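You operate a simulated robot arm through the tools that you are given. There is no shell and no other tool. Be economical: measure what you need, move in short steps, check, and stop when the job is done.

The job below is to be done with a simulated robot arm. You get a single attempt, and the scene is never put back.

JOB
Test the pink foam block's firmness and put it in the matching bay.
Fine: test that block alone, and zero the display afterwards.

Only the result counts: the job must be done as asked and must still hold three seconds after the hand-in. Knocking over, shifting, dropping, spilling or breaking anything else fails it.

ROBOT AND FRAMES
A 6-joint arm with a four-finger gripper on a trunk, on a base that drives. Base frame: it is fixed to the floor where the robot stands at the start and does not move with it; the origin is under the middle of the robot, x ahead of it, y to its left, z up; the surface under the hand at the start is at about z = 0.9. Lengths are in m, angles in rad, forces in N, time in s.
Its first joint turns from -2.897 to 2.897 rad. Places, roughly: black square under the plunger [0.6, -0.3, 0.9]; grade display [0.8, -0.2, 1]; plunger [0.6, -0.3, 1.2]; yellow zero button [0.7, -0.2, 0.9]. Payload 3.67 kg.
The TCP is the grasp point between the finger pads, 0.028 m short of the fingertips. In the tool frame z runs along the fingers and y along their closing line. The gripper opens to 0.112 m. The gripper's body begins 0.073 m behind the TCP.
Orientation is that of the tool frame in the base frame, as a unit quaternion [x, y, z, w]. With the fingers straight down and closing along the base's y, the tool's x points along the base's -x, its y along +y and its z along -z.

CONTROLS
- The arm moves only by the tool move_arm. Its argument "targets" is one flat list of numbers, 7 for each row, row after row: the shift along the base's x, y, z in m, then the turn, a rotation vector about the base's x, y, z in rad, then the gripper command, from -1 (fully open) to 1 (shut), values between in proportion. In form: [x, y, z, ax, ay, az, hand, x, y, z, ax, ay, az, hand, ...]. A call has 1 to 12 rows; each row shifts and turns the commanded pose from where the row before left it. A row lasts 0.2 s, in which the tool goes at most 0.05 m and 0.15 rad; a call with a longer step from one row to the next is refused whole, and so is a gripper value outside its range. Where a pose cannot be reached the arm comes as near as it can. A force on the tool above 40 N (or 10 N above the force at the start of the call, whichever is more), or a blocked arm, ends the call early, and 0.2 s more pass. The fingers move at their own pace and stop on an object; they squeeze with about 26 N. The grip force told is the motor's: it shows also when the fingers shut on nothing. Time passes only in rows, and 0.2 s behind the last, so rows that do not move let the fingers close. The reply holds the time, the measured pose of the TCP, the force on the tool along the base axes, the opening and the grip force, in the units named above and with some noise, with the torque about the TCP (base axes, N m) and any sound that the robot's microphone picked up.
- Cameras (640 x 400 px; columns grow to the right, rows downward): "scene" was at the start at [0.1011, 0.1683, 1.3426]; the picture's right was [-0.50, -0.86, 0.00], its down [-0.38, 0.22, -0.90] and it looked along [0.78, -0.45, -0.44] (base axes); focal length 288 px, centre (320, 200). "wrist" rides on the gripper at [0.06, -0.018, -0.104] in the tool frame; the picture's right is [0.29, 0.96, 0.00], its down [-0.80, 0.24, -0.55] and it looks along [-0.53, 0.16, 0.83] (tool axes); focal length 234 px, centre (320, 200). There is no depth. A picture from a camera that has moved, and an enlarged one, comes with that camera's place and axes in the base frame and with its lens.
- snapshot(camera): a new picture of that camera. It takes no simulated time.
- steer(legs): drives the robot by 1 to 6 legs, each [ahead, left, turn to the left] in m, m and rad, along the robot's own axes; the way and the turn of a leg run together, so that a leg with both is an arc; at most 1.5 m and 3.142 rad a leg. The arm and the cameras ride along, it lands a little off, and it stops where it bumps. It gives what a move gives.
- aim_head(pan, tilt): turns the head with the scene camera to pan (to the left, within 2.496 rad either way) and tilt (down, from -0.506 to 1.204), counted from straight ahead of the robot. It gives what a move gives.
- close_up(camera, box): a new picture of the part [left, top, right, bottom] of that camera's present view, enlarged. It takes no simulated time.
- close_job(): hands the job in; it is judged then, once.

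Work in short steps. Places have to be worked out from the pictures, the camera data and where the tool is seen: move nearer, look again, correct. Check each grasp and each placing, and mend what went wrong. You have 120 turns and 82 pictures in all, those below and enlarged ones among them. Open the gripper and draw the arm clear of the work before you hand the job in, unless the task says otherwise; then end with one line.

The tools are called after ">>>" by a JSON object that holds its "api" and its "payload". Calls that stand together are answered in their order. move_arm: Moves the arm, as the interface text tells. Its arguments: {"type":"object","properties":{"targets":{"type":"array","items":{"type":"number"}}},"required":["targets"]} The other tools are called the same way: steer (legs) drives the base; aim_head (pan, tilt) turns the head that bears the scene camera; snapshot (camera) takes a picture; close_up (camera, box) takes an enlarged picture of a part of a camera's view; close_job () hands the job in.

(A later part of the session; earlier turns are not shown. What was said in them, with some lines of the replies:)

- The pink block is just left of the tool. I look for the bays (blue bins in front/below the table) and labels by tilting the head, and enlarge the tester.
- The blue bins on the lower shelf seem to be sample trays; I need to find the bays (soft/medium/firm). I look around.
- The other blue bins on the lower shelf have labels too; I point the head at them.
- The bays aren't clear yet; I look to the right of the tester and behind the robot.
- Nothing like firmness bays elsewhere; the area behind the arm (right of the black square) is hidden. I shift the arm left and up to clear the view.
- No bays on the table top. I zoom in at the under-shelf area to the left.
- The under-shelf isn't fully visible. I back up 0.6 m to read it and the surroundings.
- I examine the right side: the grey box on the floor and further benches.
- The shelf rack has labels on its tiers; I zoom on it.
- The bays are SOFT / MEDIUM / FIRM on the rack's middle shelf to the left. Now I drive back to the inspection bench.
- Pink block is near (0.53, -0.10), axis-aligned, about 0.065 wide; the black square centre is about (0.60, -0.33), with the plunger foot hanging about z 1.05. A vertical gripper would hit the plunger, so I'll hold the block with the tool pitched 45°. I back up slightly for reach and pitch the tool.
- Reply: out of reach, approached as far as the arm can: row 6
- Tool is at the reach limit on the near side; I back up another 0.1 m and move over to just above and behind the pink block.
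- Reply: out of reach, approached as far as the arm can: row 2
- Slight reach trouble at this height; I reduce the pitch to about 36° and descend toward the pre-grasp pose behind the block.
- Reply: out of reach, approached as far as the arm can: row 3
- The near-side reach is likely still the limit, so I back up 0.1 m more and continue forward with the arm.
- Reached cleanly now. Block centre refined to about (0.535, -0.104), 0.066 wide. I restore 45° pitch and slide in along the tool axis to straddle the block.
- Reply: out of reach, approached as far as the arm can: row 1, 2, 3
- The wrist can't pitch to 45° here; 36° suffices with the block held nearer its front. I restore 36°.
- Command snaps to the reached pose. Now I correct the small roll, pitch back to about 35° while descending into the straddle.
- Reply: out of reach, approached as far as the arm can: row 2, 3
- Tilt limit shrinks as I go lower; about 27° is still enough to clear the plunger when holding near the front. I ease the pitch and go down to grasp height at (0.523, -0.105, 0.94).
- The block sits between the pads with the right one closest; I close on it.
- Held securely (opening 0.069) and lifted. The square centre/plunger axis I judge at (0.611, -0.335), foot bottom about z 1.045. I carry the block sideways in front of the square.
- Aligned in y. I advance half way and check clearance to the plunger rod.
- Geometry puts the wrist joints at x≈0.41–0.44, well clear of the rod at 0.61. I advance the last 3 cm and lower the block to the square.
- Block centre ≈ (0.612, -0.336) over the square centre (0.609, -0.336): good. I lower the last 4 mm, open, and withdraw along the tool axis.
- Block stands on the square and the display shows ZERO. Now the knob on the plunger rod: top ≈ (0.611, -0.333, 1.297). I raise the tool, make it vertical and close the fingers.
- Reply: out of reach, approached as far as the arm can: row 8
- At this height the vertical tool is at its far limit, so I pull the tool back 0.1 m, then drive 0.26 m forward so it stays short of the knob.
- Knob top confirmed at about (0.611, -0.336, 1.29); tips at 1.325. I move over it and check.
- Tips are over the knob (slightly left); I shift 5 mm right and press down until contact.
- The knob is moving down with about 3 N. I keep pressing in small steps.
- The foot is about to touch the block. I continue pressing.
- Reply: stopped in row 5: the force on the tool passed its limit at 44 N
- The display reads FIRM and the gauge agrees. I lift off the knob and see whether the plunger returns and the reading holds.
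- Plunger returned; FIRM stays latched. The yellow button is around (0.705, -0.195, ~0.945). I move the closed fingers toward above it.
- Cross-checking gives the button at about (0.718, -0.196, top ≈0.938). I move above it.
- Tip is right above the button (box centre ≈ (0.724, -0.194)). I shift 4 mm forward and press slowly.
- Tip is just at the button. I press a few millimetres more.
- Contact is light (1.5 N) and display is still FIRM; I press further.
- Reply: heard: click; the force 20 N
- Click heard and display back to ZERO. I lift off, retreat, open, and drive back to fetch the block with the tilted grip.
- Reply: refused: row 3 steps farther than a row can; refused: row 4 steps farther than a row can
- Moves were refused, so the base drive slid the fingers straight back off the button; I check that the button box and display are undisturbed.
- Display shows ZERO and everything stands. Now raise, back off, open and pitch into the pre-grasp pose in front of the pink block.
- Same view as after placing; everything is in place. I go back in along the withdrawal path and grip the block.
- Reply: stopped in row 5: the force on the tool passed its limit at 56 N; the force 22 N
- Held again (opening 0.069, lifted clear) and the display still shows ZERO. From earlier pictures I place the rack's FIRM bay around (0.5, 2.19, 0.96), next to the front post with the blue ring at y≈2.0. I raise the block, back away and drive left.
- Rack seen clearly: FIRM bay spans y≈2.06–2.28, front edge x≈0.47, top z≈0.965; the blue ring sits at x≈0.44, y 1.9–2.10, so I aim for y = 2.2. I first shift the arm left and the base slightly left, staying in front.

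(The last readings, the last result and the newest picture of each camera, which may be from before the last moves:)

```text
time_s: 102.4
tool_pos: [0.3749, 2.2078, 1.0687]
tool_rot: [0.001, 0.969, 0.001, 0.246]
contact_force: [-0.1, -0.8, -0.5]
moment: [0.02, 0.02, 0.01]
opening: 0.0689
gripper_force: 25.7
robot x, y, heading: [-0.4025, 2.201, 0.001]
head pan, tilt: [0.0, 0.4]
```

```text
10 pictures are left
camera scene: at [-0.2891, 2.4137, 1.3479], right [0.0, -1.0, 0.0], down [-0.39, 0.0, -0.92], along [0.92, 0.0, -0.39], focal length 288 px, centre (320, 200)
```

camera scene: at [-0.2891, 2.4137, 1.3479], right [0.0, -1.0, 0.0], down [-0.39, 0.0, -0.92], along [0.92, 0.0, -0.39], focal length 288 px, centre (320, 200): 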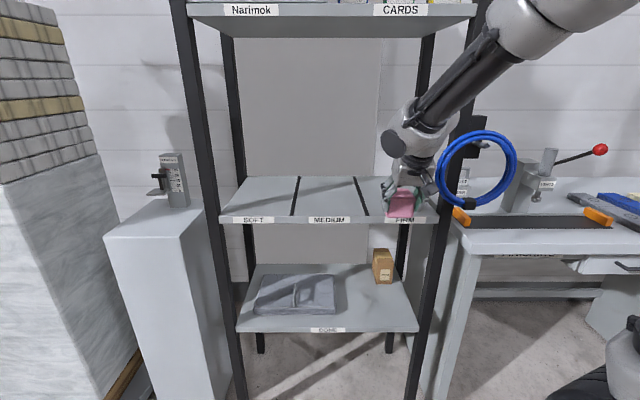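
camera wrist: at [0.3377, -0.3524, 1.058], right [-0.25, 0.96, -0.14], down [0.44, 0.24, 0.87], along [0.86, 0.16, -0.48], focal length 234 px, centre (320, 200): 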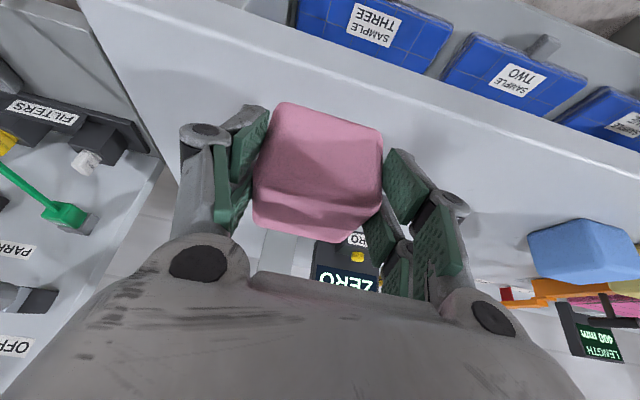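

Block is aligned with the FIRM bay (tool y 2.208, divider at 2.27, ring edge ≈2.10). I extend the arm over the shelf.

>>> {"api": "move_arm", "payload": {"targets": [0.04, -0.002, 0, 0, 0, 0, 1, 0.04, -0.002, 0, 0, 0, 0, 1, 0.04, -0.002, 0, 0, 0, 0, 1, 0, 0, 0, 0, 0, 0, 1]}}

>>> {"api": "steer", "payload": {"legs": [[0.09, 0.0, 0.0]]}}

>>> {"api": "snapshot", "payload": {"camera": "scene"}}

>>> {"api": "snapshot", "payload": {"camera": "wrist"}}

```text
time_s: 103.4
tool_pos: [0.4956, 2.2024, 1.0678]
tool_rot: [0.002, 0.969, 0.0, 0.246]
contact_force: [-1.1, -0.2, -1.0]
moment: [-0.01, 0.0, 0.03]
opening: 0.0689
gripper_force: 25.7
robot x, y, heading: [-0.4033, 2.2, 0.001]
head pan, tilt: [0.0, 0.4]
```

```text
time_s: 104.5
tool_pos: [0.5857, 2.2019, 1.0678]
tool_rot: [0.001, 0.969, 0.001, 0.246]
contact_force: [-0.2, 0.6, 0.2]
moment: [0.01, 0.02, -0.02]
opening: 0.0688
gripper_force: 25.7
robot x, y, heading: [-0.3146, 2.2001, -0.0]
head pan, tilt: [0.0, 0.4]
```

```text
9 pictures are left
camera scene: at [-0.1987, 2.4136, 1.3479], right [0.0, -1.0, 0.0], down [-0.39, 0.0, -0.92], along [0.92, 0.0, -0.39], focal length 288 px, centre (320, 200)
```

scene: 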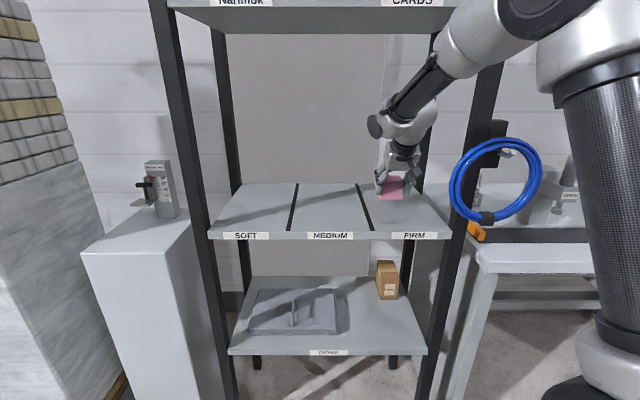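

```text
8 pictures are left
camera wrist: at [0.4817, 2.1832, 1.1326], right [-0.25, 0.96, -0.14], down [0.44, 0.24, 0.87], along [0.86, 0.16, -0.48], focal length 234 px, centre (320, 200)
```

wrist: 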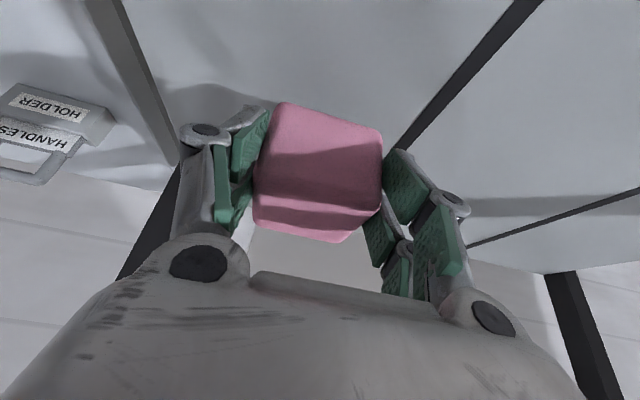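

Block is over the FIRM bay; I shift 1.8 cm toward the bay's middle and lower it gently.

>>> {"api": "move_arm", "payload": {"targets": [0, -0.009, -0.01, 0, 0, 0, 1, 0, -0.009, -0.015, 0, 0, 0, 1, 0, 0, -0.015, 0, 0, 0, 1, 0, 0, -0.008, 0, 0, 0, 1, 0, 0, -0.004, 0, 0, 0, 1, 0, 0, 0, 0, 0, 0, 1]}}

>>> {"api": "snapshot", "payload": {"camera": "wrist"}}

```text
time_s: 105.9
tool_pos: [0.5848, 2.184, 1.0192]
tool_rot: [0.0, 0.969, 0.001, 0.247]
contact_force: [4.5, 3.3, 29.7]
moment: [0.17, -0.48, 0.08]
opening: 0.069
gripper_force: 26.6
robot x, y, heading: [-0.3074, 2.1965, 0.002]
head pan, tilt: [0.0, 0.4]
```

```text
7 pictures are left
camera wrist: at [0.4822, 2.1649, 1.0837], right [-0.25, 0.96, -0.14], down [0.43, 0.24, 0.87], along [0.87, 0.16, -0.47], focal length 234 px, centre (320, 200)
```

wrist: 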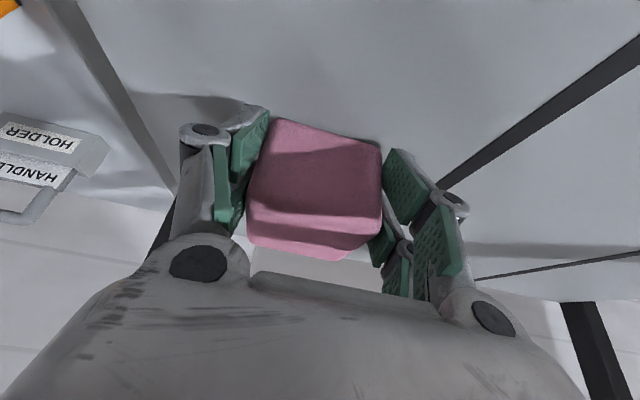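

The block is on the shelf (30 N contact). I ease up slightly, open, and withdraw along the tool axis.

>>> {"api": "move_arm", "payload": {"targets": [0, 0, 0.003, 0, 0, 0, 1, 0, 0, 0, 0, 0, 0, 0.2, 0, 0, 0, 0, 0, 0, -0.65, 0, 0, 0, 0, 0, 0, -0.65]}}

>>> {"api": "move_arm", "payload": {"targets": [-0.025, 0.002, 0.012, 0, 0, 0, -0.65, -0.035, 0.004, 0.02, 0, 0, 0, -0.65, -0.04, 0.004, 0.02, 0, 0, 0, -0.65, -0.04, 0, 0.02, 0, 0, 0, -0.65, 0, 0, 0, 0, 0, 0, -0.65]}}

>>> {"api": "steer", "payload": {"legs": [[-0.25, 0, 0]]}}

>>> {"api": "snapshot", "payload": {"camera": "scene"}}

```text
time_s: 106.9
tool_pos: [0.5856, 2.1838, 1.0188]
tool_rot: [0.0, 0.969, 0.001, 0.246]
contact_force: [-0.5, 0.3, -1.0]
moment: [-0.02, -0.01, 0.01]
opening: 0.0922
gripper_force: 0.0
robot x, y, heading: [-0.3164, 2.1995, -0.001]
head pan, tilt: [0.0, 0.4]
```

```text
time_s: 108.1
tool_pos: [0.4461, 2.1942, 1.0925]
tool_rot: [0.002, 0.969, 0.0, 0.247]
contact_force: [0.3, 0.7, -0.3]
moment: [-0.02, -0.02, 0.01]
opening: 0.0923
gripper_force: 0.1
robot x, y, heading: [-0.3154, 2.1977, -0.003]
head pan, tilt: [0.0, 0.4]
```

```text
time_s: 109.9
tool_pos: [0.196, 2.1914, 1.0924]
tool_rot: [0.003, 0.969, 0.0, 0.247]
contact_force: [-0.8, 0.2, 0.0]
moment: [0.0, 0.0, 0.0]
opening: 0.0922
gripper_force: 0.1
robot x, y, heading: [-0.5625, 2.1978, -0.004]
head pan, tilt: [0.0, 0.4]
```

```text
6 pictures are left
camera scene: at [-0.448, 2.4138, 1.3479], right [-0.01, -1.0, 0.0], down [-0.39, 0.0, -0.92], along [0.92, 0.0, -0.39], focal length 288 px, centre (320, 200)
```

scene: 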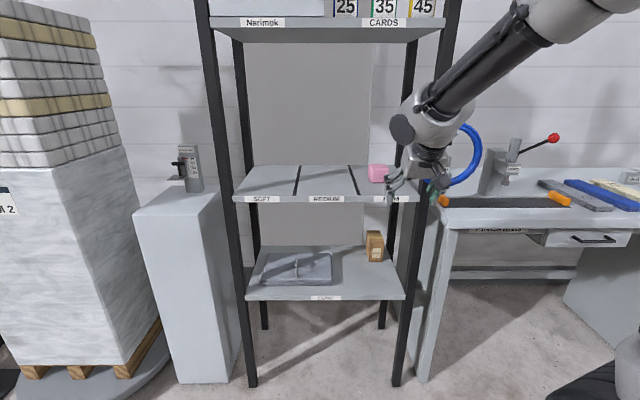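

Pink block rests in the FIRM bay. I make a last check of block and tester display from here.

>>> {"api": "close_up", "payload": {"camera": "scene", "box": [220, 140, 460, 220]}}

>>> {"api": "aim_head", "payload": {"pan": -1.0, "tilt": 0.2}}

>>> {"api": "snapshot", "payload": {"camera": "scene"}}

```text
2.67 times, centred on (340, 180) of scene
camera zoom: at [-0.448, 2.4138, 1.3479], right [-0.01, -1.0, 0.0], down [-0.39, 0.0, -0.92], along [0.92, 0.0, -0.39], focal length 767 px, centre (267, 253)
```

zoom: 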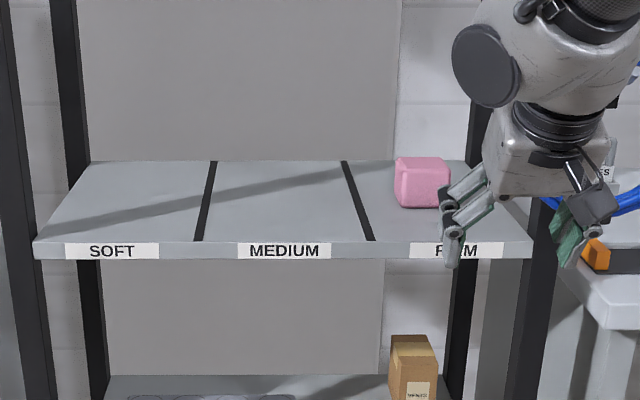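

```text
time_s: 111.2
tool_pos: [0.197, 2.1912, 1.093]
tool_rot: [0.003, 0.969, 0.0, 0.246]
contact_force: [0.4, -0.2, -0.1]
moment: [-0.04, 0.01, 0.0]
opening: 0.0924
gripper_force: 0.1
robot x, y, heading: [-0.5606, 2.1978, -0.006]
head pan, tilt: [-1.0, 0.201]
```

```text
4 pictures are left
camera scene: at [-0.4906, 2.3356, 1.3664], right [-0.84, -0.54, 0.0], down [-0.11, 0.17, -0.98], along [0.53, -0.83, -0.2], focal length 288 px, centre (320, 200)
```

scene: 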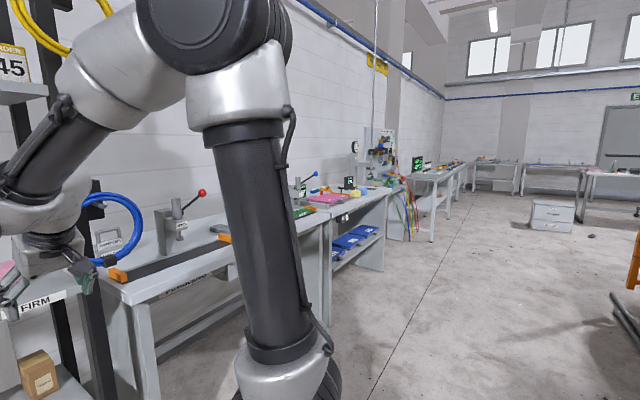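

>>> {"api": "close_up", "payload": {"camera": "scene", "box": [315, 140, 415, 220]}}

>>> {"api": "move_arm", "payload": {"targets": [0, 0, 0, 0, 0, 0, -1, 0, 0, 0, 0, 0, 0, -1]}}

```text
5.00 times, centred on (365, 180) of scene
camera zoom: at [-0.4906, 2.3356, 1.3664], right [-0.84, -0.54, 0.0], down [-0.11, 0.17, -0.98], along [0.53, -0.83, -0.2], focal length 1439 px, centre (95, 300)
```

zoom: 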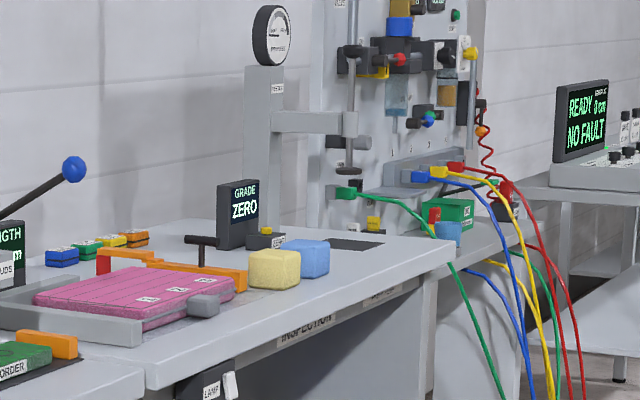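

```text
time_s: 111.8
tool_pos: [0.1955, 2.1923, 1.0924]
tool_rot: [0.003, 0.969, -0.001, 0.247]
contact_force: [0.5, -0.3, 0.3]
moment: [-0.01, 0.01, 0.02]
opening: 0.1122
gripper_force: 0.0
robot x, y, heading: [-0.5638, 2.2033, -0.01]
head pan, tilt: [-1.0, 0.201]
```

The display reads ZERO, the other blocks are undisturbed, the pink block is in the FIRM bay, and the gripper is open and clear. I hand the job in.

>>> {"api": "close_job", "payload": {}}

```text
The job is handed in.
```

The pink foam block tested FIRM and is in the FIRM bay on the rack. I tested only that block, and the display is back to ZERO.
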